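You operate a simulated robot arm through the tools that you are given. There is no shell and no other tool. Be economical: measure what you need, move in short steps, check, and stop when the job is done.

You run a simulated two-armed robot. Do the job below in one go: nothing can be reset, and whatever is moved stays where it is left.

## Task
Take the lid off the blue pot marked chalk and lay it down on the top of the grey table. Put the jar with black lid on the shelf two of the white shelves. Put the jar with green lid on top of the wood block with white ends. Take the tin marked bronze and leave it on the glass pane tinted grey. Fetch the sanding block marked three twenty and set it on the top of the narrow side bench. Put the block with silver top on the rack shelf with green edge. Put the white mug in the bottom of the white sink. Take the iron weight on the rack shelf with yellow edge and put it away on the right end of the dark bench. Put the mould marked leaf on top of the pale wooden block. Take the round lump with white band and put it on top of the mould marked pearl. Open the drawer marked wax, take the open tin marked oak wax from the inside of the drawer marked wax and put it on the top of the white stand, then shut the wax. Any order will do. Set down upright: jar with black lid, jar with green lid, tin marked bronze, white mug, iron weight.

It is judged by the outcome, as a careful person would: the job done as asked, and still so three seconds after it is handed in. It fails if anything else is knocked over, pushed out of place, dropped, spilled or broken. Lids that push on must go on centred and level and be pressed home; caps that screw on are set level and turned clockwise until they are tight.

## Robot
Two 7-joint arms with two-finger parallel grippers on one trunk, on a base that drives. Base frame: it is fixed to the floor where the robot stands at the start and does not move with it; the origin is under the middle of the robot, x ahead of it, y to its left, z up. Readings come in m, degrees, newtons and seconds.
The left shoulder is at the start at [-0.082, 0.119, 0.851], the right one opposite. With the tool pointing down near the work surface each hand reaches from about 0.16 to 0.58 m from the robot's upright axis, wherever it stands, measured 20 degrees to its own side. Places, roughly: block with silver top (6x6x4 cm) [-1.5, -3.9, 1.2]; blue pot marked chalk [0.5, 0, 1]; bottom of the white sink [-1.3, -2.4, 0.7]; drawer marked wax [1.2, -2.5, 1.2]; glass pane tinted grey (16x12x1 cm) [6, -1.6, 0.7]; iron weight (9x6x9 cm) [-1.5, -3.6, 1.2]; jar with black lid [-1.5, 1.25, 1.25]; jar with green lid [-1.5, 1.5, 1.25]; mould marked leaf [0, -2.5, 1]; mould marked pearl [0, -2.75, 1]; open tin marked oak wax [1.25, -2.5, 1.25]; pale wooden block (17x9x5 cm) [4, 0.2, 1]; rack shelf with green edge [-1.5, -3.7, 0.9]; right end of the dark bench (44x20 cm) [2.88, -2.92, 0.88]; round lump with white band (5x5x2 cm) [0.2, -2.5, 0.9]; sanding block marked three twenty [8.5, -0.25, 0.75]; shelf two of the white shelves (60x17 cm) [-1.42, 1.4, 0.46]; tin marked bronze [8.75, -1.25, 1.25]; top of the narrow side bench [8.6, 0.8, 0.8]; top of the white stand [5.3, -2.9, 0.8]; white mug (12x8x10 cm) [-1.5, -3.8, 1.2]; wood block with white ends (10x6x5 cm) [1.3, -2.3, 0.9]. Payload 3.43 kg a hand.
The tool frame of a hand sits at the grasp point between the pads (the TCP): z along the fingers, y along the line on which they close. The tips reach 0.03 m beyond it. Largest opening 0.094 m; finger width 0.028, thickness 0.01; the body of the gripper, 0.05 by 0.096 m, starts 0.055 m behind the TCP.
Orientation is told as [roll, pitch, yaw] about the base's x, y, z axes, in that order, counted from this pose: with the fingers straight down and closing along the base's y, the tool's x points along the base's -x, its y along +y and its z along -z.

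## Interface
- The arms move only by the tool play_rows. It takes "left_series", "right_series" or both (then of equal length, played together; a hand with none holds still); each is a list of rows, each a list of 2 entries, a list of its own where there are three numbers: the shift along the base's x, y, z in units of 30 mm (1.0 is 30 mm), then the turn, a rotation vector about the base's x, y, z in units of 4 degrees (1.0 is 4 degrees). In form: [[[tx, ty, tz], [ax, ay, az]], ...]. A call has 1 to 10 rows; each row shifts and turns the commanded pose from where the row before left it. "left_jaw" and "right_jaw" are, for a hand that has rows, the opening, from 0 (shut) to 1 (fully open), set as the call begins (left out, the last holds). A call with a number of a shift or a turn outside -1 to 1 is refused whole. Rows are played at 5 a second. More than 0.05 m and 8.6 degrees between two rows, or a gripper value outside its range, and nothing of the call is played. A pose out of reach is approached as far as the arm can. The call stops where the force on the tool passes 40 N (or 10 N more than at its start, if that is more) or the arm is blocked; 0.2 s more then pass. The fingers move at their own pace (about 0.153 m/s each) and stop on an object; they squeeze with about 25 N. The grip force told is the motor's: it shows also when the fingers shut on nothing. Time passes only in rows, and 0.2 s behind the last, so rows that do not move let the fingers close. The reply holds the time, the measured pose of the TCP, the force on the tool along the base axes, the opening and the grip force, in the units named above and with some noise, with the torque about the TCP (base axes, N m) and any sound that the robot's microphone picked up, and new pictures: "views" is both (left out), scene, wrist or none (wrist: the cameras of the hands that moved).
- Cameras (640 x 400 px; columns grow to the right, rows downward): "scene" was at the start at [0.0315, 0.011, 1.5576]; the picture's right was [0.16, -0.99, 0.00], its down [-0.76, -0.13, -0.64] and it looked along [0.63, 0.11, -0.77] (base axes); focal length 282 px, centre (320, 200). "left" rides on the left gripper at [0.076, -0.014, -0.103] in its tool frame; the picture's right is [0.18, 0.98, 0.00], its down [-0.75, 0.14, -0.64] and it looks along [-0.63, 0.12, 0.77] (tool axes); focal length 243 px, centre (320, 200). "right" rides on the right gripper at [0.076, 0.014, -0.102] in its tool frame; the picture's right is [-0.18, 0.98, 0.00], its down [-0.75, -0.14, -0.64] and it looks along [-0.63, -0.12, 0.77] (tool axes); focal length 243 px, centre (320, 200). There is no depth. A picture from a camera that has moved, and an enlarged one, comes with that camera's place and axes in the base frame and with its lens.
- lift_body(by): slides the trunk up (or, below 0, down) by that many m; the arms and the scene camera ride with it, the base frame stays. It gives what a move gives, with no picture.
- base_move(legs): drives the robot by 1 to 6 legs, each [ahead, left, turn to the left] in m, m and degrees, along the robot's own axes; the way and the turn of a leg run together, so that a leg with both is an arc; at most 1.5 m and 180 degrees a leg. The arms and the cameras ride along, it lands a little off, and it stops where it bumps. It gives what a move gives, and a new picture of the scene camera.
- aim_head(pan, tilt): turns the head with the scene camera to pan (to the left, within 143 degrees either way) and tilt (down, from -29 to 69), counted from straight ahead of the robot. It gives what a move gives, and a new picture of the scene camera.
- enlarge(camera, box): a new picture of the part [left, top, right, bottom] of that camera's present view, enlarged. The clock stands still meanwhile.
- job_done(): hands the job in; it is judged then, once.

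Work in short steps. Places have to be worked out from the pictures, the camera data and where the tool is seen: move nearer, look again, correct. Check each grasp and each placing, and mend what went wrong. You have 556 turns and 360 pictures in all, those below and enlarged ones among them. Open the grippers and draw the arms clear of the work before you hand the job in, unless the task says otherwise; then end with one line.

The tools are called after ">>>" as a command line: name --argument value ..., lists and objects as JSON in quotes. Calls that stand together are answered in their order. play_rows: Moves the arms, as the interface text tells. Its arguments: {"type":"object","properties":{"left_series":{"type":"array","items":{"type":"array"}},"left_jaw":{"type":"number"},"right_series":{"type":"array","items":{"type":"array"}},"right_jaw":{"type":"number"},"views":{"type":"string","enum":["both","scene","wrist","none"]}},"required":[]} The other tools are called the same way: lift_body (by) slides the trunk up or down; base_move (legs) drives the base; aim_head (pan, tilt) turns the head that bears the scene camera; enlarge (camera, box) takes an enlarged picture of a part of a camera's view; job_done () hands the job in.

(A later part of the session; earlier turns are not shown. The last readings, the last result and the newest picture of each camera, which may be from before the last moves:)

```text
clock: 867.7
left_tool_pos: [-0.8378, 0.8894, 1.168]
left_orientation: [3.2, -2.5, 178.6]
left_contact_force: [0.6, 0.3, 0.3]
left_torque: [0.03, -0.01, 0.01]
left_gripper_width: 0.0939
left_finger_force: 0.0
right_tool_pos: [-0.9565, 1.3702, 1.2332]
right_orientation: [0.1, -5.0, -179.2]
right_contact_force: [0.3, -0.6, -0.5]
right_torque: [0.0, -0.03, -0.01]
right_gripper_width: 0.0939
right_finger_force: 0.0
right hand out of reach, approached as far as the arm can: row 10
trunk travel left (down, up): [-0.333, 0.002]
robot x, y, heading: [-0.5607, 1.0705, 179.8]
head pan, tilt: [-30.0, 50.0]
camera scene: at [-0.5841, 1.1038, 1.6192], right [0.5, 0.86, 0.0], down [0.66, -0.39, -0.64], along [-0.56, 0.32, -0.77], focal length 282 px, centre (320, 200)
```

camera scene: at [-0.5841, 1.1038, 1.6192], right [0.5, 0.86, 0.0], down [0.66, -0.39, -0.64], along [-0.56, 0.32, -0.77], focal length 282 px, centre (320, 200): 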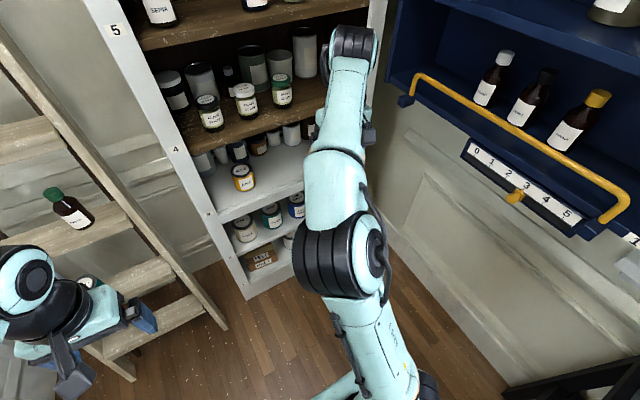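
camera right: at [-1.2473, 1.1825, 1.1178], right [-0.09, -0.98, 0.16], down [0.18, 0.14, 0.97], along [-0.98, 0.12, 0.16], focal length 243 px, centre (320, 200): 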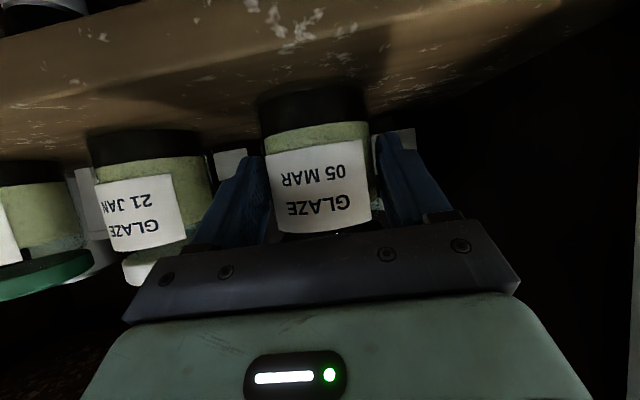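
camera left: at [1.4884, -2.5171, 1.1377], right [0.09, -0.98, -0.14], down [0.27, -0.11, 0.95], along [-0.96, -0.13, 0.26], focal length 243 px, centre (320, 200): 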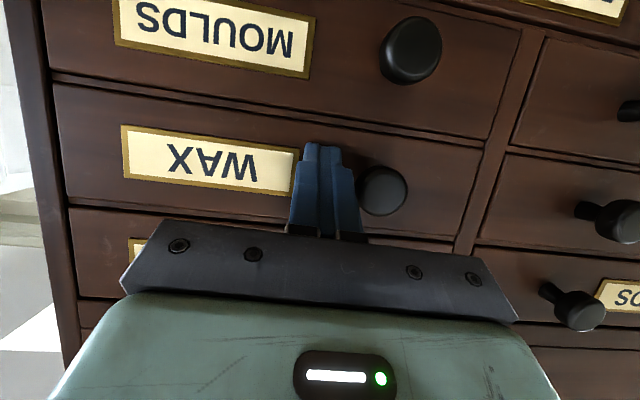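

I lower and pull it in toward stow.

>>> play_rows --right_series '[[[0.5, 0, -0.5], [0, 0, 0]], [[0.5, 0, -0.5], [0, 0, 0]], [[0.5, 0, -0.5], [0, 0, 0]], [[0.5, 0, -0.3], [0, 0, 0]], [[0.5, 0, 0], [0, -0.5, 0]], [[0.5, 0, 0], [0, -0.5, 0]], [[0, 0, 0], [0, 0, 0]]]' --views "scene"

```text
clock: 869.3
left_tool_pos: [-0.8378, 0.8898, 1.1684]
left_orientation: [3.2, -2.5, 178.7]
left_contact_force: [-0.4, -0.2, -0.2]
left_torque: [0.02, 0.02, -0.01]
left_gripper_width: 0.0941
left_finger_force: 0.0
right_tool_pos: [-0.8665, 1.3692, 1.1806]
right_orientation: [0.1, -1.0, -179.3]
right_contact_force: [-0.2, 0.3, -0.6]
right_torque: [-0.05, 0.0, 0.01]
right_gripper_width: 0.0939
right_finger_force: 0.0
trunk travel left (down, up): [-0.333, 0.002]
robot x, y, heading: [-0.5626, 1.0669, 179.8]
head pan, tilt: [-30.0, 50.0]
camera scene: at [-0.584, 1.1043, 1.6192], right [0.5, 0.86, 0.0], down [0.66, -0.39, -0.64], along [-0.56, 0.32, -0.77], focal length 282 px, centre (320, 200)
```

scene: 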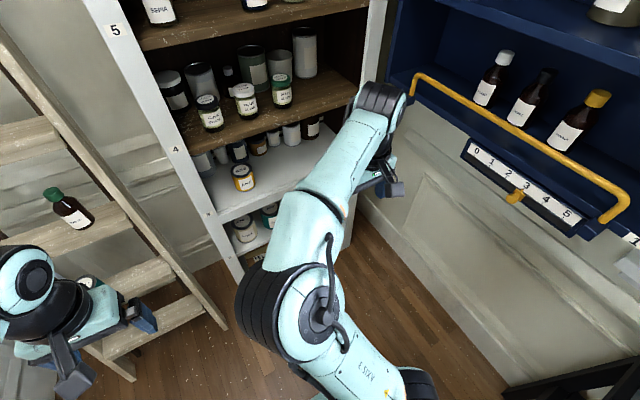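

The right arm stays flipped, so I park it extended to the right, out of the way, and use the left arm. I prepare the left hand: raise and tilt ~42°.

>>> play_rows --right_series '[[[-0.5, 0.3, 0.5], [0, 0, 0]], [[-0.5, 0.3, 0.5], [0, 0, 0]], [[-0.5, 0.3, 0.5], [0, 0, 0]], [[-0.5, 0.3, 0], [0, 0, 0]], [[0, 0.5, 0], [0, 0, 0]], [[0, 0.5, 0], [0, 0, 0]], [[0, 0, 0], [0, 0, 0]], [[0, 0, 0], [0, 0, 0]], [[0, 0, 0], [0, 0, 0]], [[0, 0, 0], [0, 0, 0]]]' --left_series '[[[0.2, 0, 1], [0, 1, 0]], [[0.2, 0, 1], [0, 1, 0]], [[0, 0, 1], [0, 1, 0]], [[0, 0, 1], [0, 1, 0]], [[0, 0, 0.5], [0, 1, 0]], [[0, 0, 0], [-0.5, 1, 0]], [[0, 0, 0], [0, 1, 0]], [[0, 0, 0], [0, 1, 0]], [[-0.3, 0, 0], [0, 1, 0]], [[-0.3, 0, 0], [0, 1, 0]]]' --views "scene"

```text
clock: 871.5
left_tool_pos: [-0.8458, 0.8892, 1.3053]
left_orientation: [6.8, -42.6, 177.3]
left_contact_force: [-0.3, -0.3, 0.5]
left_torque: [-0.03, 0.0, 0.0]
left_gripper_width: 0.0941
left_finger_force: 0.1
right_tool_pos: [-0.9284, 1.4128, 1.2247]
right_orientation: [0.1, -1.1, -179.0]
right_contact_force: [-0.9, 0.5, 0.0]
right_torque: [0.0, 0.04, 0.01]
right_gripper_width: 0.0942
right_finger_force: 0.1
right hand out of reach, approached as far as the arm can: row 5, 6
trunk travel left (down, up): [-0.333, 0.002]
robot x, y, heading: [-0.5605, 1.0654, 180.0]
head pan, tilt: [-30.0, 50.0]
camera scene: at [-0.5837, 1.1042, 1.6192], right [0.5, 0.86, 0.0], down [0.66, -0.39, -0.64], along [-0.56, 0.32, -0.77], focal length 282 px, centre (320, 200)
```

scene: 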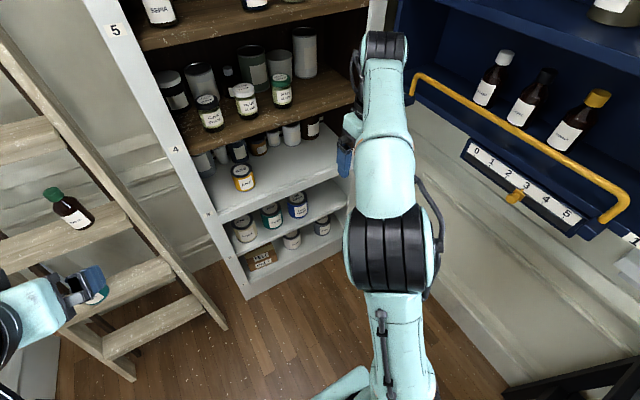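

Right arm parked. I fix the left hand's roll, slide the base right 0.235 m, and lower/align the left hand with the jar (y≈1.196, z≈1.16).

>>> play_rows --left_series '[[[-0.4, 0, -0.6], [0.65, 0, -0.24]], [[-0.4, 0, -0.8], [0.6, 0, -0.24]], [[-0.4, 0, -0.9], [0, 0, 0]], [[-0.4, 0, -0.9], [0, 0, 0]], [[-0.4, 0, -0.9], [0, 0, 0]], [[0, 0, -0.5], [0, 0, 0]]]' --left_jaw 0.95 --views "none"

>>> base_move --legs '[[0, -0.25, 0], [0.2, 0, 0]]'

>>> play_rows --left_series '[[[0, 0.5, 0], [0, 0, 0]], [[0, 0.5, 0], [0, 0, 0]], [[0, 0, 0], [0, 0, 0]]]' --views "wrist"

```text
clock: 872.9
left_tool_pos: [-0.906, 0.8902, 1.1648]
left_orientation: [0.1, -42.6, 179.8]
left_contact_force: [0.0, 0.3, -0.8]
left_torque: [0.01, 0.01, -0.01]
left_gripper_width: 0.0893
left_finger_force: 0.0
right_tool_pos: [-0.9261, 1.4138, 1.2258]
right_orientation: [-0.1, -1.2, -179.2]
right_contact_force: [0.1, 0.5, -0.6]
right_torque: [-0.01, -0.04, 0.02]
right_gripper_width: 0.0939
right_finger_force: 0.0
trunk travel left (down, up): [-0.333, 0.002]
robot x, y, heading: [-0.5611, 1.0667, 179.9]
head pan, tilt: [-30.0, 50.0]
```

```text
clock: 876.9
left_tool_pos: [-1.1064, 1.1379, 1.1641]
left_orientation: [0.0, -42.6, 180.0]
left_contact_force: [-0.2, -0.8, -0.7]
left_torque: [-0.02, -0.02, 0.04]
left_gripper_width: 0.089
left_finger_force: 0.0
right_tool_pos: [-1.13, 1.6624, 1.2233]
right_orientation: [0.0, -1.1, -178.9]
right_contact_force: [0.0, 0.2, 0.2]
right_torque: [-0.01, 0.0, 0.02]
right_gripper_width: 0.094
right_finger_force: 0.0
trunk travel left (down, up): [-0.333, 0.002]
robot x, y, heading: [-0.763, 1.3148, 180.2]
head pan, tilt: [-30.0, 50.0]
camera scene: at [-0.7857, 1.3542, 1.619], right [0.5, 0.87, 0.0], down [0.66, -0.38, -0.64], along [-0.56, 0.32, -0.77], focal length 282 px, centre (320, 200)
```

scene: 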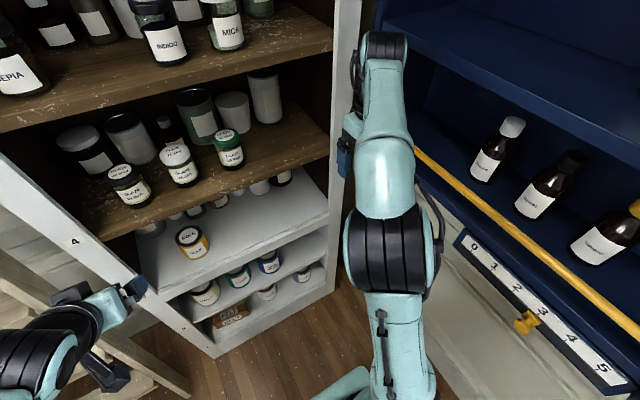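

```text
clock: 877.7
left_tool_pos: [-1.1069, 1.1693, 1.1637]
left_orientation: [0.1, -42.6, -180.0]
left_contact_force: [0.0, 0.6, -0.1]
left_torque: [-0.01, 0.01, -0.03]
left_gripper_width: 0.0894
left_finger_force: 0.1
right_tool_pos: [-1.1294, 1.6625, 1.2251]
right_orientation: [0.0, -1.1, -178.9]
right_contact_force: [-0.4, 0.2, 0.8]
right_torque: [0.02, 0.0, 0.0]
right_gripper_width: 0.0938
right_finger_force: 0.0
trunk travel left (down, up): [-0.333, 0.002]
robot x, y, heading: [-0.7639, 1.3172, 180.1]
head pan, tilt: [-30.0, 50.0]
camera left: at [-0.9811, 1.1843, 1.1876], right [0.14, -0.98, -0.12], down [-0.12, -0.14, 0.98], along [-0.98, -0.12, -0.14], focal length 243 px, centre (320, 200)
```

left: 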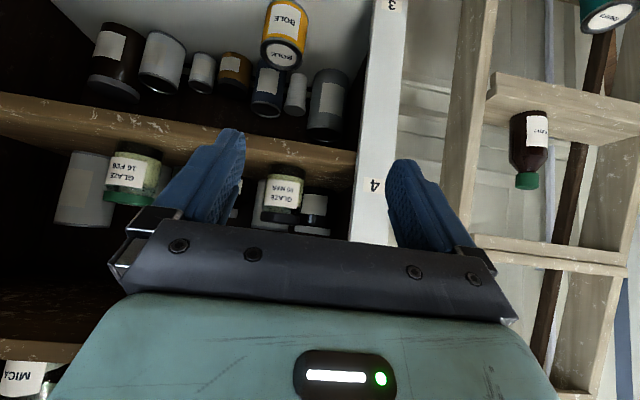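

Jar at ≈(-1.378,1.199). I align y and advance.

>>> play_rows --left_series '[[[-0.5, 0.5, -0.3], [0, 0, 0]], [[-0.9, 0.45, -0.2], [0, 0, 0]], [[-1, 0, 0], [0, 0, 0]], [[-1, 0, 0], [0, 0, 0]], [[-1, 0, 0], [0, 0, 0]], [[-1, 0, 0], [0, 0, 0]], [[-1, 0, 0], [0, 0, 0]], [[0, 0, 0], [0, 0, 0]]]' --views "wrist"

```text
clock: 879.5
left_tool_pos: [-1.2989, 1.196, 1.1518]
left_orientation: [0.1, -42.6, 180.0]
left_contact_force: [0.0, -0.7, -0.3]
left_torque: [-0.02, 0.03, -0.02]
left_gripper_width: 0.0892
left_finger_force: 0.1
right_tool_pos: [-1.129, 1.663, 1.2242]
right_orientation: [-0.1, -1.0, -178.9]
right_contact_force: [-0.2, -0.8, -0.6]
right_torque: [0.01, -0.03, -0.01]
right_gripper_width: 0.0939
right_finger_force: 0.0
trunk travel left (down, up): [-0.333, 0.002]
robot x, y, heading: [-0.7665, 1.3151, 180.1]
head pan, tilt: [-30.0, 50.0]
camera left: at [-1.1731, 1.2104, 1.1753], right [0.14, -0.98, -0.12], down [-0.12, -0.14, 0.98], along [-0.98, -0.12, -0.14], focal length 243 px, centre (320, 200)
```

left: 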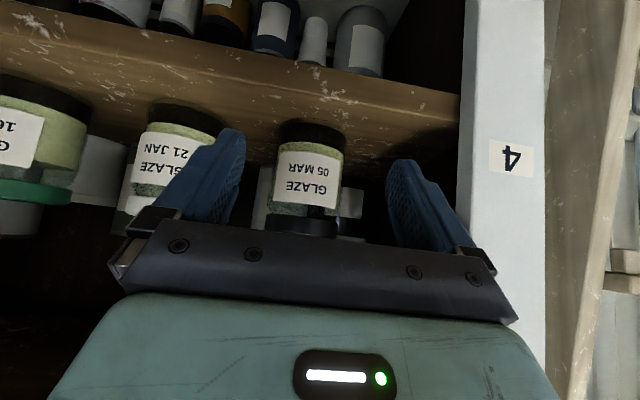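

Good. Final 86 mm and close.

>>> play_rows --left_series '[[[-0.95, 0.1, -0.2], [0, 0, 0]], [[-0.95, 0, -0.2], [0, 0, 0]], [[-0.9, 0, 0], [0, 0, 0]], [[0, 0, 0], [0, 0, 0]]]' --views "none"

>>> play_rows --left_series '[[[0, 0, 0], [0, 0, 0]], [[0, 0, 0], [0, 0, 0]], [[0, 0, 0], [0, 0, 0]]]' --left_jaw 0 --views "none"

>>> play_rows --left_series '[[[0, 0, 0.3], [0, 0, 0]], [[0, 0, 0.5], [0, 0, 0]], [[0, 0, 0], [0, 0, 0]]]' --views "wrist"

```text
clock: 880.5
left_tool_pos: [-1.3825, 1.2019, 1.1399]
left_orientation: [0.1, -42.5, 180.1]
left_contact_force: [0.6, 0.8, -0.8]
left_torque: [0.01, 0.02, -0.01]
left_gripper_width: 0.0892
left_finger_force: 0.0
right_tool_pos: [-1.1292, 1.663, 1.2244]
right_orientation: [0.0, -1.2, -178.9]
right_contact_force: [-0.1, -0.5, 1.3]
right_torque: [-0.01, -0.01, -0.01]
right_gripper_width: 0.094
right_finger_force: 0.2
trunk travel left (down, up): [-0.333, 0.002]
robot x, y, heading: [-0.7631, 1.3155, 179.8]
head pan, tilt: [-30.0, 50.0]
```

```text
clock: 881.3
left_tool_pos: [-1.3824, 1.2004, 1.1406]
left_orientation: [0.0, -42.6, 180.1]
left_contact_force: [0.1, -1.8, 0.4]
left_torque: [-0.12, 0.15, 0.04]
left_gripper_width: 0.0687
left_finger_force: 25.1
right_tool_pos: [-1.1293, 1.6632, 1.2238]
right_orientation: [0.0, -1.0, -178.9]
right_contact_force: [-0.1, -0.5, 0.0]
right_torque: [0.02, 0.0, -0.02]
right_gripper_width: 0.0938
right_finger_force: 0.1
trunk travel left (down, up): [-0.333, 0.002]
robot x, y, heading: [-0.7606, 1.3172, 180.1]
head pan, tilt: [-30.0, 50.0]
```

```text
clock: 882.1
left_tool_pos: [-1.3833, 1.2016, 1.1644]
left_orientation: [0.3, -42.5, 180.0]
left_contact_force: [0.2, -0.4, -4.0]
left_torque: [-0.02, -0.09, 0.01]
left_gripper_width: 0.0685
left_finger_force: 25.1
right_tool_pos: [-1.1297, 1.6619, 1.2245]
right_orientation: [0.0, -1.1, -178.9]
right_contact_force: [-1.0, 0.5, -0.1]
right_torque: [-0.01, 0.02, -0.01]
right_gripper_width: 0.0937
right_finger_force: 0.0
trunk travel left (down, up): [-0.333, 0.002]
robot x, y, heading: [-0.762, 1.3147, 179.9]
head pan, tilt: [-30.0, 50.0]
camera left: at [-1.2574, 1.2154, 1.1877], right [0.14, -0.98, -0.12], down [-0.12, -0.14, 0.98], along [-0.98, -0.12, -0.14], focal length 243 px, centre (320, 200)
```

left: 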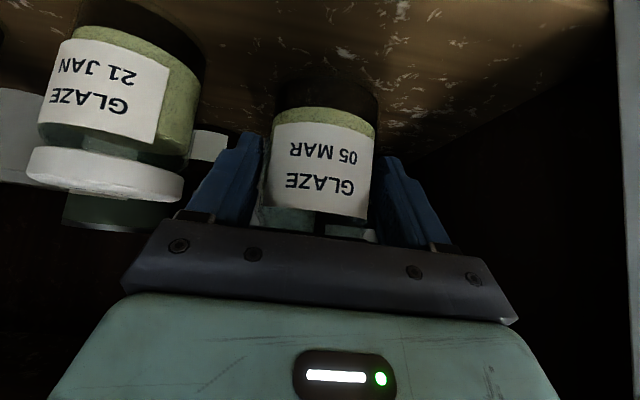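

Jar held by the left hand (tilt 42°). I back out 0.13 m, retract the hand, and lower the trunk.

>>> base_move --legs '[[-0.13, 0, 0]]'

>>> play_rows --left_series '[[[0.8, 0, 0.6], [0, 0, 0]], [[0.8, 0, 0.6], [0, 0, 0]], [[0.8, 0, 0.6], [0, 0, 0]], [[0.8, 0, 0.6], [0, 0, 0]], [[0.8, 0, 0.6], [0, 0, 0]], [[0.8, 0, 0.6], [0, 0, 0]], [[0.8, 0, 0.6], [0, 0, 0]], [[0.8, 0, 0.6], [0, 0, 0]], [[0, 0, 0], [0, 0, 0]]]' --views "none"

>>> lift_body --by -0.325

```text
clock: 883.4
left_tool_pos: [-1.2596, 1.1999, 1.165]
left_orientation: [0.1, -42.6, -179.8]
left_contact_force: [0.1, -0.1, -3.3]
left_torque: [-0.02, -0.08, 0.0]
left_gripper_width: 0.0684
left_finger_force: 25.0
right_tool_pos: [-1.0055, 1.6608, 1.2238]
right_orientation: [-0.1, -1.1, -178.6]
right_contact_force: [-0.1, 0.6, -0.8]
right_torque: [0.03, 0.0, 0.04]
right_gripper_width: 0.0939
right_finger_force: 0.0
trunk travel left (down, up): [-0.333, 0.002]
robot x, y, heading: [-0.6373, 1.3154, -180.1]
head pan, tilt: [-30.0, 50.0]
camera scene: at [-0.6629, 1.3541, 1.6195], right [0.5, 0.87, 0.0], down [0.67, -0.38, -0.64], along [-0.56, 0.32, -0.77], focal length 282 px, centre (320, 200)
```

scene: 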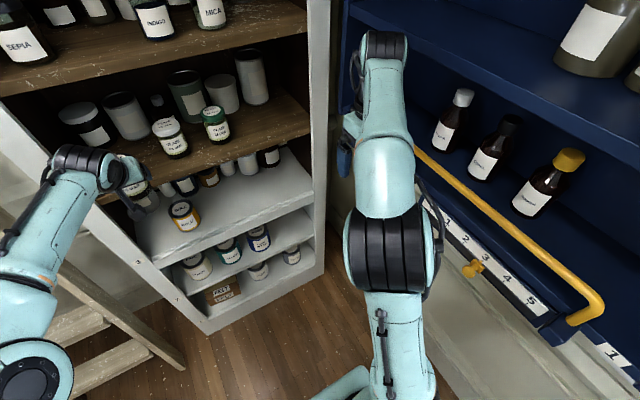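

```text
clock: 885.4
left_tool_pos: [-1.0657, 1.201, 1.3067]
left_orientation: [0.2, -42.5, -179.9]
left_contact_force: [0.8, 0.2, -4.1]
left_torque: [-0.01, -0.07, -0.02]
left_gripper_width: 0.0683
left_finger_force: 25.5
right_tool_pos: [-1.0063, 1.6621, 1.2242]
right_orientation: [0.0, -1.1, -178.7]
right_contact_force: [0.1, -0.5, 0.7]
right_torque: [0.01, -0.02, 0.04]
right_gripper_width: 0.0942
right_finger_force: 0.1
trunk travel left (down, up): [-0.333, 0.002]
robot x, y, heading: [-0.6396, 1.3174, -179.7]
head pan, tilt: [-30.0, 50.0]
```

```text
clock: 888.6
left_tool_pos: [-1.0647, 1.1984, 0.984]
left_orientation: [0.2, -42.6, -179.8]
left_contact_force: [0.7, 0.0, -3.1]
left_torque: [-0.01, -0.09, -0.03]
left_gripper_width: 0.0683
left_finger_force: 24.9
right_tool_pos: [-1.0041, 1.66, 0.9002]
right_orientation: [-0.2, -1.2, -178.9]
right_contact_force: [0.9, 0.0, 0.2]
right_torque: [0.0, 0.02, -0.02]
right_gripper_width: 0.0938
right_finger_force: 0.1
trunk travel left (down, up): [-0.008, 0.327]
robot x, y, heading: [-0.6367, 1.3188, -179.6]
head pan, tilt: [-30.0, 50.0]
```

Now turn 30° right and take the pre-insert position.

>>> base_move --legs '[[0, 0, -30], [-0.055, 0.02, 0]]'

>>> aim_head --pan 8 --tilt 48

```text
clock: 890.1
left_tool_pos: [-1.0803, 1.3494, 0.9828]
left_orientation: [0.0, -42.5, 160.0]
left_contact_force: [-0.2, -0.6, -3.6]
left_torque: [-0.04, -0.07, -0.05]
left_gripper_width: 0.0682
left_finger_force: 25.1
right_tool_pos: [-0.8816, 1.7444, 0.9013]
right_orientation: [-0.2, -1.4, 164.2]
right_contact_force: [-0.5, 0.1, -1.1]
right_torque: [0.01, -0.01, 0.01]
right_gripper_width: 0.0939
right_finger_force: 0.0
trunk travel left (down, up): [-0.008, 0.327]
robot x, y, heading: [-0.6379, 1.3158, 160.0]
head pan, tilt: [-30.0, 50.0]
stopped in leg 1: the robot was blocked; the commanded pose is now the measured one
camera scene: at [-0.6927, 1.371, 1.2861], right [0.77, 0.64, 0.0], down [0.49, -0.59, -0.64], along [-0.41, 0.5, -0.76], focal length 282 px, centre (320, 200)
```

scene: 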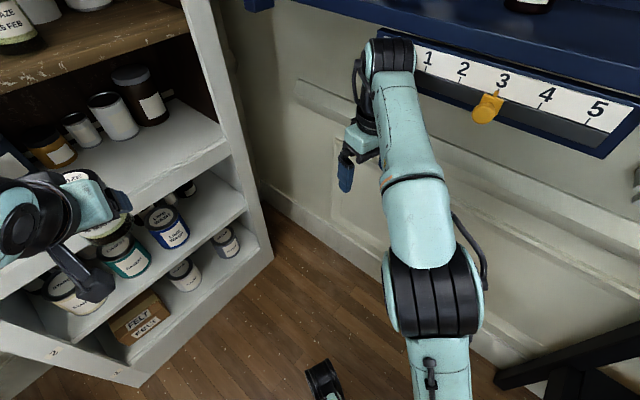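

```text
clock: 891.1
left_tool_pos: [-1.0816, 1.3478, 0.9829]
left_orientation: [-0.3, -42.5, 160.1]
left_contact_force: [-0.4, 0.1, -4.8]
left_torque: [-0.02, -0.11, -0.01]
left_gripper_width: 0.068
left_finger_force: 25.3
right_tool_pos: [-0.8809, 1.7425, 0.9007]
right_orientation: [-0.2, -1.4, 163.9]
right_contact_force: [-0.2, -0.2, 0.0]
right_torque: [-0.01, 0.03, 0.0]
right_gripper_width: 0.0938
right_finger_force: 0.2
trunk travel left (down, up): [-0.008, 0.327]
robot x, y, heading: [-0.6397, 1.3156, 160.1]
head pan, tilt: [8.0, 48.0]
camera scene: at [-0.7217, 1.3267, 1.2886], right [0.21, 0.98, 0.0], down [0.73, -0.15, -0.67], along [-0.65, 0.14, -0.74], focal length 282 px, centre (320, 200)
```

scene: 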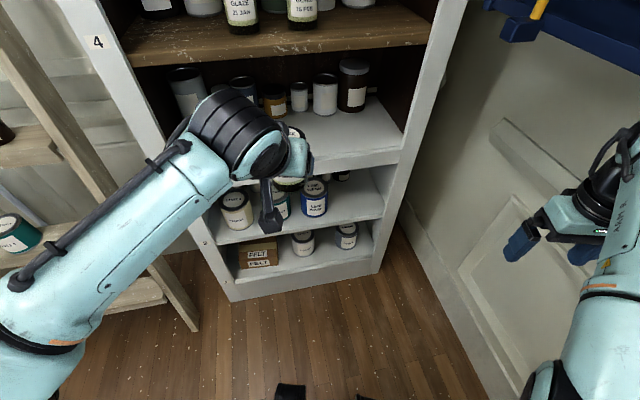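

The turn stopped as the right wrist met the blue wall shelf. I pull the right hand away from it.

>>> play_rows --right_series '[[[0.1, -0.7, -0.3], [0, 0, 0]], [[0.1, -0.7, -0.3], [0, 0, 0]], [[0.1, -0.7, -0.3], [0, 0, 0]], [[0.1, -0.7, -0.3], [0, 0, 0]], [[0.1, -0.7, 0], [0, 0, 0]], [[0, 0, 0], [0, 0, 0]]]' --views "none"

>>> aim_head --pan -45 --tilt 40

```text
clock: 892.5
left_tool_pos: [-1.0818, 1.3523, 0.9827]
left_orientation: [0.1, -42.5, 159.8]
left_contact_force: [-0.7, 0.7, -3.3]
left_torque: [-0.01, -0.09, 0.04]
left_gripper_width: 0.0681
left_finger_force: 25.0
right_tool_pos: [-0.8653, 1.6412, 0.8604]
right_orientation: [0.1, -1.2, 163.7]
right_contact_force: [0.4, 0.3, 0.4]
right_torque: [0.02, 0.0, 0.0]
right_gripper_width: 0.0941
right_finger_force: 0.1
trunk travel left (down, up): [-0.008, 0.327]
robot x, y, heading: [-0.6376, 1.3156, 159.9]
head pan, tilt: [8.0, 48.0]
```

```text
clock: 893.8
left_tool_pos: [-1.0816, 1.3516, 0.9828]
left_orientation: [0.2, -42.6, 159.8]
left_contact_force: [-0.3, 0.4, -4.3]
left_torque: [-0.01, -0.08, 0.01]
left_gripper_width: 0.068
left_finger_force: 24.9
right_tool_pos: [-0.866, 1.6409, 0.8614]
right_orientation: [0.0, -1.2, 163.7]
right_contact_force: [-0.1, 0.6, 0.6]
right_torque: [0.0, 0.0, -0.01]
right_gripper_width: 0.0943
right_finger_force: 0.0
trunk travel left (down, up): [-0.008, 0.327]
robot x, y, heading: [-0.6373, 1.3171, 160.0]
head pan, tilt: [-45.0, 40.0]
camera scene: at [-0.6805, 1.3929, 1.3], right [0.91, 0.42, 0.0], down [0.27, -0.58, -0.77], along [-0.32, 0.69, -0.64], focal length 282 px, centre (320, 200)
```

scene: 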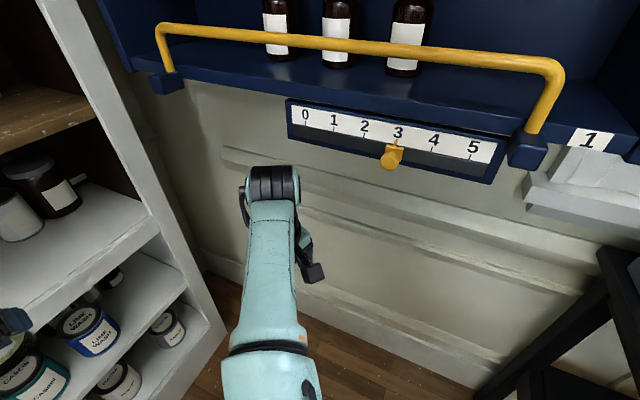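

Clear; the wall shelf's slider is unmoved. I move to the pre-insert pose with heading 150°.

>>> base_move --legs '[[-0.05, 0.028, 0], [0, 0, -10]]'

```text
clock: 895.4
left_tool_pos: [-1.0322, 1.3876, 0.9824]
left_orientation: [0.2, -42.5, 149.5]
left_contact_force: [-0.4, 0.3, -3.6]
left_torque: [-0.03, -0.03, 0.0]
left_gripper_width: 0.068
left_finger_force: 25.5
right_tool_pos: [-0.7691, 1.6341, 0.861]
right_orientation: [0.0, -1.3, 153.4]
right_contact_force: [-0.4, -0.4, 0.6]
right_torque: [0.04, 0.02, 0.0]
right_gripper_width: 0.0942
right_finger_force: 0.1
trunk travel left (down, up): [-0.008, 0.327]
robot x, y, heading: [-0.6025, 1.2734, 149.6]
head pan, tilt: [-45.0, 40.0]
camera scene: at [-0.6295, 1.3557, 1.3], right [0.97, 0.25, 0.0], down [0.16, -0.62, -0.77], along [-0.19, 0.74, -0.64], focal length 282 px, centre (320, 200)
```

scene: 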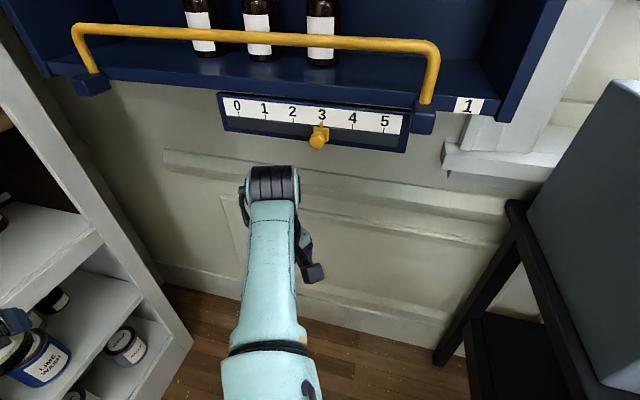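

Now the sink-like path: extend while descending.

>>> play_rows --left_series '[[[-0.6, 0.39, -0.5], [0, 0, 0]], [[-0.6, 0.39, -0.7], [0, 0, 0]], [[-0.6, 0.39, -0.9], [0, 0, 0]], [[-0.6, 0.39, -0.95], [0, 0, 0]], [[-0.6, 0.39, -1], [0, 0, 0]], [[-0.6, 0.39, -1], [0, 0, 0]], [[-0.6, 0.39, -1], [0, 0, 0]], [[-0.58, 0.39, -1], [0, 0, 0]], [[0, 0, 0], [0, 0, 0]]]' --views "none"

>>> play_rows --left_series '[[[-0.36, 0.26, -0.9], [0, 0, 0]], [[-0.36, 0.26, -0.9], [0, 0, 0]], [[-0.36, 0.26, -0.9], [0, 0, 0]], [[-0.36, 0.26, -0.9], [0, 0, 0]], [[0, 0, 0], [0, 0, 0]]]' --views "none"

```text
clock: 897.4
left_tool_pos: [-1.1746, 1.4813, 0.7713]
left_orientation: [0.3, -42.5, 149.5]
left_contact_force: [0.3, -0.3, -4.0]
left_torque: [-0.03, -0.06, -0.01]
left_gripper_width: 0.0679
left_finger_force: 24.8
right_tool_pos: [-0.7682, 1.6343, 0.8613]
right_orientation: [0.0, -1.2, 153.4]
right_contact_force: [-1.1, 0.5, -0.8]
right_torque: [-0.03, 0.01, 0.0]
right_gripper_width: 0.0939
right_finger_force: 0.1
trunk travel left (down, up): [-0.008, 0.327]
robot x, y, heading: [-0.6048, 1.2739, 149.4]
head pan, tilt: [-45.0, 40.0]
```

```text
clock: 898.6
left_tool_pos: [-1.2186, 1.5112, 0.6643]
left_orientation: [0.2, -42.5, 149.4]
left_contact_force: [-0.2, 0.1, -4.1]
left_torque: [-0.02, -0.04, 0.03]
left_gripper_width: 0.068
left_finger_force: 24.5
right_tool_pos: [-0.7676, 1.6339, 0.86]
right_orientation: [0.0, -1.1, 153.4]
right_contact_force: [-0.2, -0.9, 0.2]
right_torque: [-0.01, -0.04, -0.01]
right_gripper_width: 0.0942
right_finger_force: 0.0
trunk travel left (down, up): [-0.008, 0.327]
robot x, y, heading: [-0.6026, 1.2744, 149.5]
head pan, tilt: [-45.0, 40.0]
```

Excellent, no limits hit. I continue down to z≈0.53.

>>> play_rows --left_series '[[[-0.36, 0.26, -0.9], [0, 0, 0]], [[-0.36, 0.26, -0.9], [0, 0, 0]], [[-0.36, 0.26, -0.9], [0, 0, 0]], [[-0.36, 0.26, -0.9], [0, 0, 0]], [[-0.2, 0.1, -0.7], [0, 0, 0]], [[0, 0, 0], [0, 0, 0]]]' --views "wrist"

>>> aim_head --pan 15 --tilt 48

```text
clock: 900.0
left_tool_pos: [-1.2579, 1.531, 0.5286]
left_orientation: [0.1, -42.3, 149.6]
left_contact_force: [0.3, -0.3, -3.5]
left_torque: [-0.06, -0.04, 0.01]
left_gripper_width: 0.068
left_finger_force: 25.2
left hand out of reach, approached as far as the arm can: row 4, 5
right_tool_pos: [-0.7673, 1.634, 0.8618]
right_orientation: [0.0, -1.2, 153.5]
right_contact_force: [0.5, 0.1, -1.1]
right_torque: [0.03, -0.01, 0.03]
right_gripper_width: 0.094
right_finger_force: 0.1
trunk travel left (down, up): [-0.008, 0.327]
robot x, y, heading: [-0.6045, 1.2695, 149.7]
head pan, tilt: [-45.0, 40.0]
camera left: at [-1.1423, 1.4807, 0.5529], right [-0.38, -0.92, -0.12], down [-0.18, -0.06, 0.98], along [-0.91, 0.39, -0.14], focal length 243 px, centre (320, 200)
```

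left: 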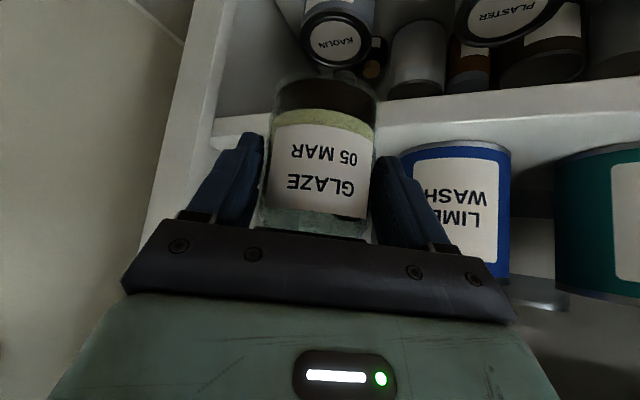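

```text
clock: 901.3
left_tool_pos: [-1.2583, 1.5306, 0.53]
left_orientation: [0.2, -42.5, 149.6]
left_contact_force: [-0.7, 0.1, -3.2]
left_torque: [-0.04, -0.05, -0.01]
left_gripper_width: 0.0678
left_finger_force: 24.6
right_tool_pos: [-0.7681, 1.6341, 0.86]
right_orientation: [0.0, -1.2, 153.4]
right_contact_force: [0.8, -0.6, -1.1]
right_torque: [-0.05, 0.01, -0.02]
right_gripper_width: 0.0942
right_finger_force: 0.1
trunk travel left (down, up): [-0.008, 0.327]
robot x, y, heading: [-0.6054, 1.2706, 149.6]
head pan, tilt: [15.0, 48.0]
camera scene: at [-0.6842, 1.2946, 1.2886], right [0.27, 0.96, 0.0], down [0.72, -0.2, -0.67], along [-0.64, 0.18, -0.74], focal length 282 px, centre (320, 200)
```

scene: 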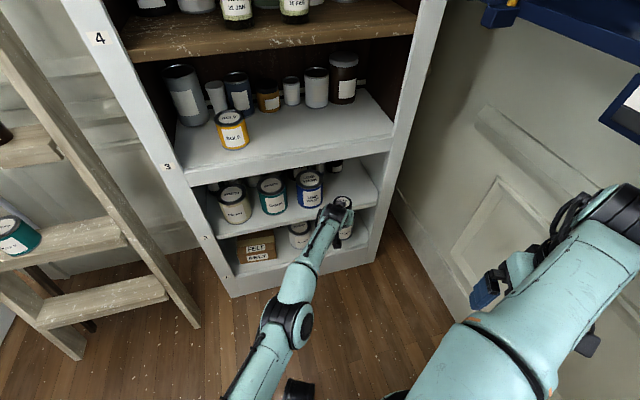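

Clear path: shelf lip above, LIME WASH to the side. I drive 0.145 m ahead to insert the jar.

>>> base_move --legs '[[0.14, 0, 0]]'

>>> enlarge --camera "left" --box '[160, 40, 560, 290]'

```text
clock: 902.6
left_tool_pos: [-1.3779, 1.5998, 0.5297]
left_orientation: [0.1, -42.4, 149.6]
left_contact_force: [-0.1, 0.5, -3.1]
left_torque: [-0.04, -0.08, -0.03]
left_gripper_width: 0.0677
left_finger_force: 25.1
right_tool_pos: [-0.8867, 1.7028, 0.8598]
right_orientation: [-0.1, -1.1, 153.4]
right_contact_force: [-1.1, -0.2, 1.3]
right_torque: [-0.01, -0.03, -0.02]
right_gripper_width: 0.0938
right_finger_force: 0.0
trunk travel left (down, up): [-0.008, 0.327]
robot x, y, heading: [-0.7187, 1.3425, 149.5]
head pan, tilt: [15.0, 48.0]
camera scene: at [-0.8024, 1.3641, 1.2885], right [0.27, 0.96, 0.0], down [0.72, -0.2, -0.67], along [-0.64, 0.18, -0.74], focal length 282 px, centre (320, 200)
```

scene: 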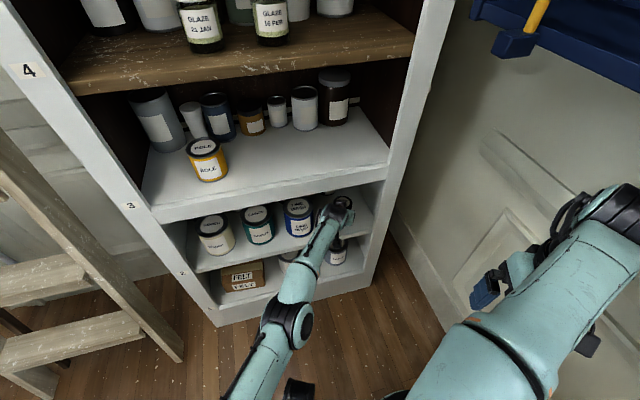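

```text
1.60 times, centred on (360, 165) of left
camera zoom: at [-1.2604, 1.5501, 0.5531], right [-0.38, -0.92, -0.12], down [-0.18, -0.06, 0.98], along [-0.91, 0.39, -0.14], focal length 388 px, centre (256, 256)
```

zoom: 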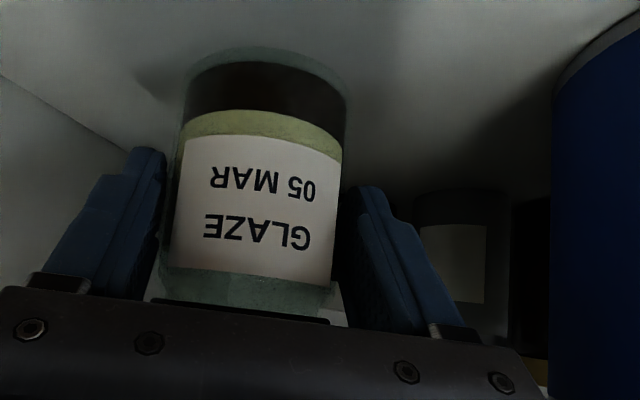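

Over shelf 2. I lower in small steps.

>>> play_rows --left_series '[[[0, 0, -0.2], [0, 0, 0]], [[0, 0, -0.2], [0, 0, 0]], [[0, 0, -0.15], [0, 0, 0]], [[0, 0, -0.15], [0, 0, 0]], [[0, 0, 0], [0, 0, 0]]]' --views "none"

```text
clock: 903.8
left_tool_pos: [-1.3753, 1.5973, 0.5104]
left_orientation: [0.0, -42.8, 149.7]
left_contact_force: [1.8, 5.2, 13.5]
left_torque: [0.34, 0.21, -0.07]
left_gripper_width: 0.0677
left_finger_force: 25.1
right_tool_pos: [-0.8859, 1.7022, 0.8619]
right_orientation: [0.1, -1.3, 153.4]
right_contact_force: [-0.2, 0.1, 0.0]
right_torque: [-0.01, 0.0, 0.02]
right_gripper_width: 0.0939
right_finger_force: 0.0
trunk travel left (down, up): [-0.008, 0.327]
robot x, y, heading: [-0.7203, 1.3384, 149.6]
head pan, tilt: [15.0, 48.0]
```

Contact (+17 N) at z 0.510. I release and back straight out.

>>> play_rows --left_series '[[[0, 0, 0], [0, 0, 0]], [[0, 0, 0], [0, 0, 0]], [[0, 0, 0], [0, 0, 0]]]' --left_jaw 0.95 --views "none"

>>> base_move --legs '[[-0.16, 0, 0]]'

```text
clock: 904.6
left_tool_pos: [-1.3764, 1.5974, 0.5082]
left_orientation: [0.2, -42.5, 149.5]
left_contact_force: [0.4, -0.4, 0.9]
left_torque: [0.01, -0.04, 0.01]
left_gripper_width: 0.0893
left_finger_force: 0.1
right_tool_pos: [-0.8872, 1.7018, 0.8611]
right_orientation: [-0.1, -1.2, 153.4]
right_contact_force: [-0.6, 0.9, 0.6]
right_torque: [-0.01, -0.01, 0.0]
right_gripper_width: 0.094
right_finger_force: 0.0
trunk travel left (down, up): [-0.008, 0.327]
robot x, y, heading: [-0.7241, 1.3399, 149.4]
head pan, tilt: [15.0, 48.0]
```

```text
clock: 906.1
left_tool_pos: [-1.2328, 1.5164, 0.5093]
left_orientation: [0.2, -42.5, 149.3]
left_contact_force: [0.7, -0.1, 0.0]
left_torque: [-0.04, -0.01, -0.04]
left_gripper_width: 0.0892
left_finger_force: 0.2
right_tool_pos: [-0.7432, 1.6193, 0.8611]
right_orientation: [0.1, -1.3, 153.1]
right_contact_force: [-0.1, 0.6, 1.0]
right_torque: [0.0, 0.02, 0.0]
right_gripper_width: 0.0941
right_finger_force: 0.1
trunk travel left (down, up): [-0.008, 0.327]
robot x, y, heading: [-0.5833, 1.2585, 149.4]
head pan, tilt: [15.0, 48.0]
camera scene: at [-0.6593, 1.2799, 1.2886], right [0.27, 0.96, 0.0], down [0.72, -0.2, -0.67], along [-0.64, 0.18, -0.74], focal length 282 px, centre (320, 200)
```

scene: 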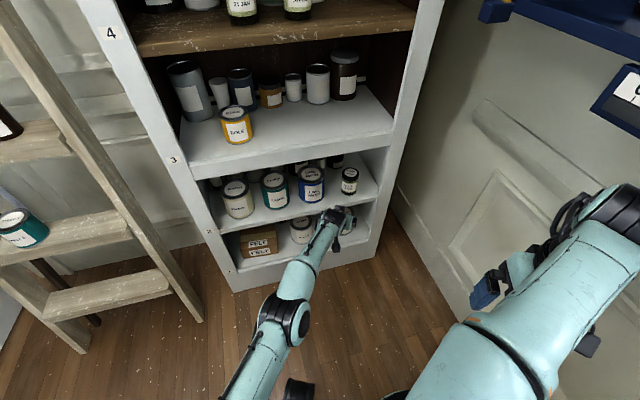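

The black-lid jar stands upright on shelf 2. I reverse the arm path, turn back to face the shelves and raise the trunk.

>>> play_rows --left_series '[[[0.36, -0.26, 0.9], [0, 0, 0]], [[0.36, -0.26, 0.9], [0, 0, 0]], [[0.36, -0.26, 0.9], [0, 0, 0]], [[0.36, -0.26, 0.9], [0, 0, 0]], [[0.36, -0.26, 0.9], [0, 0, 0]], [[0.5, -0.3, 0.9], [0, 0, 0]], [[0.6, -0.39, 0.9], [0, 0, 0]], [[0.6, -0.39, 0.9], [0, 0, 0]], [[0.6, -0.39, 0.9], [0, 0, 0]], [[0.6, -0.39, 0.9], [0, 0, 0]]]' --views "none"

>>> play_rows --left_series '[[[0.5, -0.3, 0.9], [0, 0, 0]], [[0.5, -0.3, 0.9], [0, 0, 0]], [[0.5, -0.3, 0.9], [0, 0, 0]], [[0, 0, 0.5], [0, 0, 0]], [[0, 0, 0], [0, 0, 0]]]' --views "none"

>>> base_move --legs '[[0, 0, 30.5]]'

```text
clock: 908.3
left_tool_pos: [-1.0934, 1.4216, 0.7795]
left_orientation: [0.1, -42.4, 149.3]
left_contact_force: [0.0, 0.6, -0.9]
left_torque: [-0.02, -0.03, -0.02]
left_gripper_width: 0.0892
left_finger_force: 0.1
right_tool_pos: [-0.7425, 1.6193, 0.8616]
right_orientation: [0.0, -1.2, 153.2]
right_contact_force: [-0.1, -0.1, -0.4]
right_torque: [-0.03, -0.02, 0.01]
right_gripper_width: 0.0941
right_finger_force: 0.1
trunk travel left (down, up): [-0.008, 0.327]
robot x, y, heading: [-0.5766, 1.257, 149.4]
head pan, tilt: [15.0, 48.0]
```

```text
clock: 909.5
left_tool_pos: [-1.0499, 1.3942, 0.8732]
left_orientation: [0.2, -42.5, 149.4]
left_contact_force: [0.3, -0.8, -0.2]
left_torque: [0.03, 0.0, 0.01]
left_gripper_width: 0.0892
left_finger_force: 0.1
right_tool_pos: [-0.7428, 1.6184, 0.8599]
right_orientation: [-0.1, -1.2, 153.2]
right_contact_force: [-0.1, 0.1, -0.6]
right_torque: [-0.04, -0.01, 0.02]
right_gripper_width: 0.0938
right_finger_force: 0.1
trunk travel left (down, up): [-0.008, 0.327]
robot x, y, heading: [-0.5765, 1.2572, 149.3]
head pan, tilt: [15.0, 48.0]
```

```text
clock: 911.4
left_tool_pos: [-1.0518, 1.1376, 0.873]
left_orientation: [0.1, -42.5, 179.7]
left_contact_force: [-0.2, 0.6, 0.6]
left_torque: [0.0, 0.03, 0.0]
left_gripper_width: 0.0895
left_finger_force: 0.1
right_tool_pos: [-0.9024, 1.488, 0.8615]
right_orientation: [0.0, -1.2, -176.3]
right_contact_force: [0.3, -0.5, -0.2]
right_torque: [0.03, 0.01, 0.0]
right_gripper_width: 0.0942
right_finger_force: 0.0
trunk travel left (down, up): [-0.008, 0.327]
robot x, y, heading: [-0.5793, 1.2578, 179.9]
head pan, tilt: [15.0, 48.0]
camera scene: at [-0.6606, 1.2363, 1.2886], right [-0.25, 0.97, 0.0], down [0.72, 0.19, -0.67], along [-0.65, -0.17, -0.74], focal length 282 px, centre (320, 200)
```

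scene: 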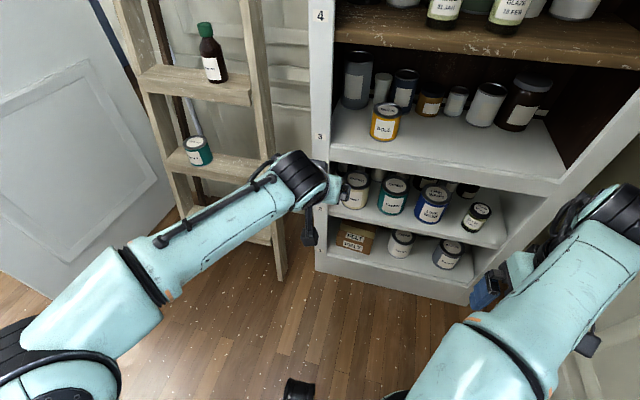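

Raise the trunk and line up for the green-lid jar with the left hand.

>>> lift_body --by 0.325

>>> base_move --legs '[[0.09, -0.14, 0]]'

>>> play_rows --left_series '[[[0, 0.9, -0.4], [0, 0, 0]], [[0, 0.9, -0.4], [0, 0, 0]], [[0, 0.9, -0.4], [0, 0, 0]], [[0, 0.9, -0.4], [0, 0, 0]], [[0, 0.9, 0], [0, 0, 0]], [[0, 0, 0], [0, 0, 0]]]' --views "wrist"

```text
clock: 914.6
left_tool_pos: [-1.0531, 1.1365, 1.1967]
left_orientation: [0.1, -42.5, 179.8]
left_contact_force: [-0.2, -1.1, -0.4]
left_torque: [0.0, -0.02, -0.01]
left_gripper_width: 0.0895
left_finger_force: 0.0
right_tool_pos: [-0.9029, 1.4866, 1.1851]
right_orientation: [0.0, -1.2, -176.4]
right_contact_force: [0.1, 0.1, 0.5]
right_torque: [-0.02, -0.01, -0.03]
right_gripper_width: 0.0938
right_finger_force: 0.2
trunk travel left (down, up): [-0.333, 0.002]
robot x, y, heading: [-0.5807, 1.2588, 179.7]
head pan, tilt: [15.0, 48.0]
```

```text
clock: 916.5
left_tool_pos: [-1.1435, 1.2769, 1.1989]
left_orientation: [0.2, -42.5, 179.8]
left_contact_force: [0.0, 0.6, -0.5]
left_torque: [0.0, 0.03, 0.0]
left_gripper_width: 0.089
left_finger_force: 0.1
right_tool_pos: [-0.9947, 1.6269, 1.1866]
right_orientation: [0.0, -1.3, -176.2]
right_contact_force: [0.1, 0.1, 0.4]
right_torque: [-0.02, 0.02, -0.01]
right_gripper_width: 0.0939
right_finger_force: 0.0
trunk travel left (down, up): [-0.333, 0.002]
robot x, y, heading: [-0.6695, 1.3976, 179.9]
head pan, tilt: [15.0, 48.0]
camera scene: at [-0.7006, 1.377, 1.6219], right [-0.26, 0.97, 0.0], down [0.72, 0.19, -0.67], along [-0.65, -0.17, -0.74], focal length 282 px, centre (320, 200)
```

scene: 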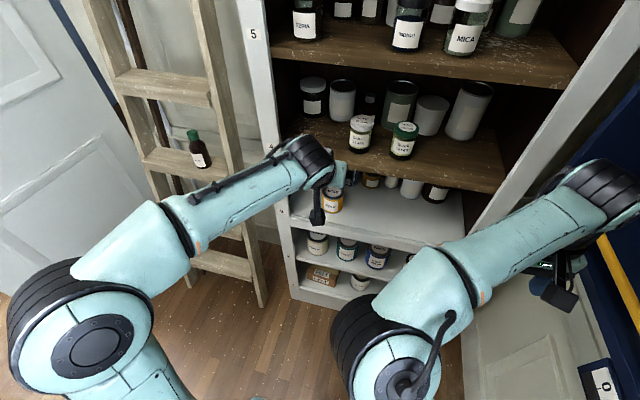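

```text
clock: 917.9
left_tool_pos: [-1.1416, 1.4111, 1.1493]
left_orientation: [0.1, -42.4, 180.0]
left_contact_force: [-0.8, -0.5, 0.2]
left_torque: [-0.01, 0.02, -0.04]
left_gripper_width: 0.089
left_finger_force: 0.1
right_tool_pos: [-0.993, 1.6267, 1.1861]
right_orientation: [0.0, -1.3, -176.2]
right_contact_force: [-0.4, 0.8, 0.0]
right_torque: [0.02, -0.01, 0.03]
right_gripper_width: 0.0939
right_finger_force: 0.0
trunk travel left (down, up): [-0.333, 0.002]
robot x, y, heading: [-0.6662, 1.4017, 179.8]
head pan, tilt: [15.0, 48.0]
camera left: at [-1.0153, 1.4264, 1.1731], right [0.14, -0.98, -0.12], down [-0.12, -0.14, 0.98], along [-0.98, -0.12, -0.14], focal length 243 px, centre (320, 200)
```

left: 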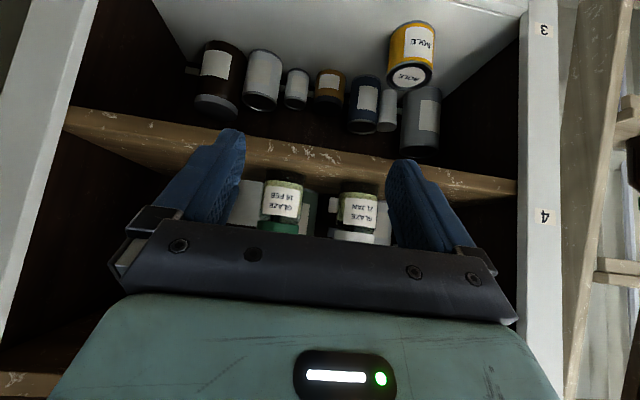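

Green-lid jar at ≈(-1.41,1.438). I align y and drive forward 0.13 m.

>>> play_rows --left_series '[[[0, 0.9, -0.15], [0, 0, 0]], [[0, 0, 0], [0, 0, 0]]]' --views "none"

>>> base_move --legs '[[0.13, 0, 0]]'

>>> enlarge --camera "left" --box '[160, 100, 480, 300]'

```text
clock: 918.5
left_tool_pos: [-1.1421, 1.4376, 1.1439]
left_orientation: [0.0, -42.5, 179.9]
left_contact_force: [-0.5, 0.7, 0.5]
left_torque: [0.0, 0.03, 0.0]
left_gripper_width: 0.0892
left_finger_force: 0.0
right_tool_pos: [-0.994, 1.6255, 1.1869]
right_orientation: [0.0, -1.2, -176.2]
right_contact_force: [0.8, 0.3, 0.4]
right_torque: [0.02, -0.03, -0.04]
right_gripper_width: 0.0941
right_finger_force: 0.1
trunk travel left (down, up): [-0.333, 0.002]
robot x, y, heading: [-0.6678, 1.4, 180.0]
head pan, tilt: [15.0, 48.0]
```

```text
clock: 919.7
left_tool_pos: [-1.2711, 1.437, 1.1448]
left_orientation: [0.2, -42.5, -179.9]
left_contact_force: [0.9, 0.3, -0.5]
left_torque: [0.02, 0.02, -0.01]
left_gripper_width: 0.0892
left_finger_force: 0.0
right_tool_pos: [-1.1215, 1.627, 1.1856]
right_orientation: [-0.1, -1.2, -176.0]
right_contact_force: [0.1, 0.0, 0.1]
right_torque: [0.01, 0.01, 0.02]
right_gripper_width: 0.0938
right_finger_force: 0.0
trunk travel left (down, up): [-0.333, 0.002]
robot x, y, heading: [-0.7987, 1.3981, 179.9]
head pan, tilt: [15.0, 48.0]
camera scene: at [-0.8284, 1.377, 1.6217], right [-0.26, 0.97, 0.0], down [0.72, 0.19, -0.67], along [-0.65, -0.17, -0.74], focal length 282 px, centre (320, 200)
```

scene: 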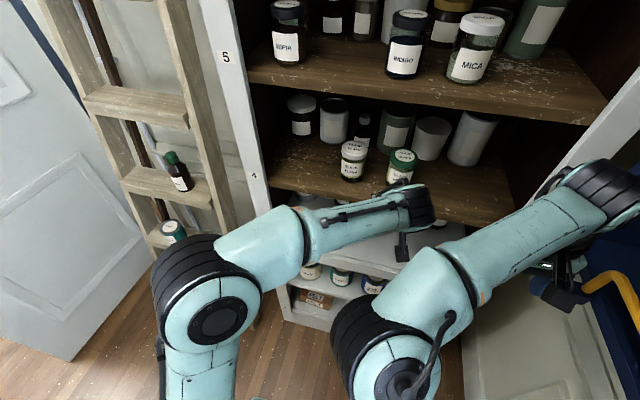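

```text
2.00 times, centred on (320, 200) of left
camera zoom: at [-1.1444, 1.4527, 1.1677], right [0.14, -0.98, -0.12], down [-0.12, -0.14, 0.98], along [-0.98, -0.12, -0.14], focal length 485 px, centre (320, 200)
```

zoom: 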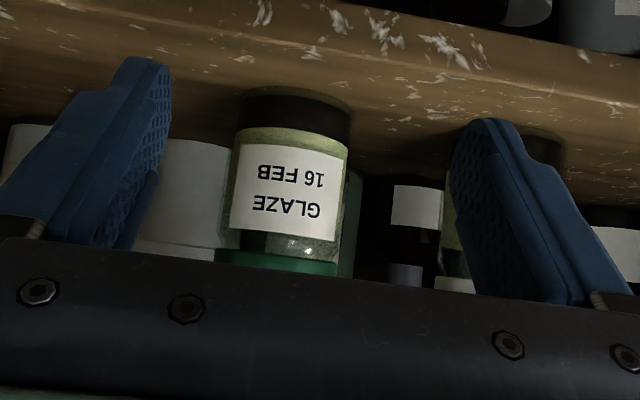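

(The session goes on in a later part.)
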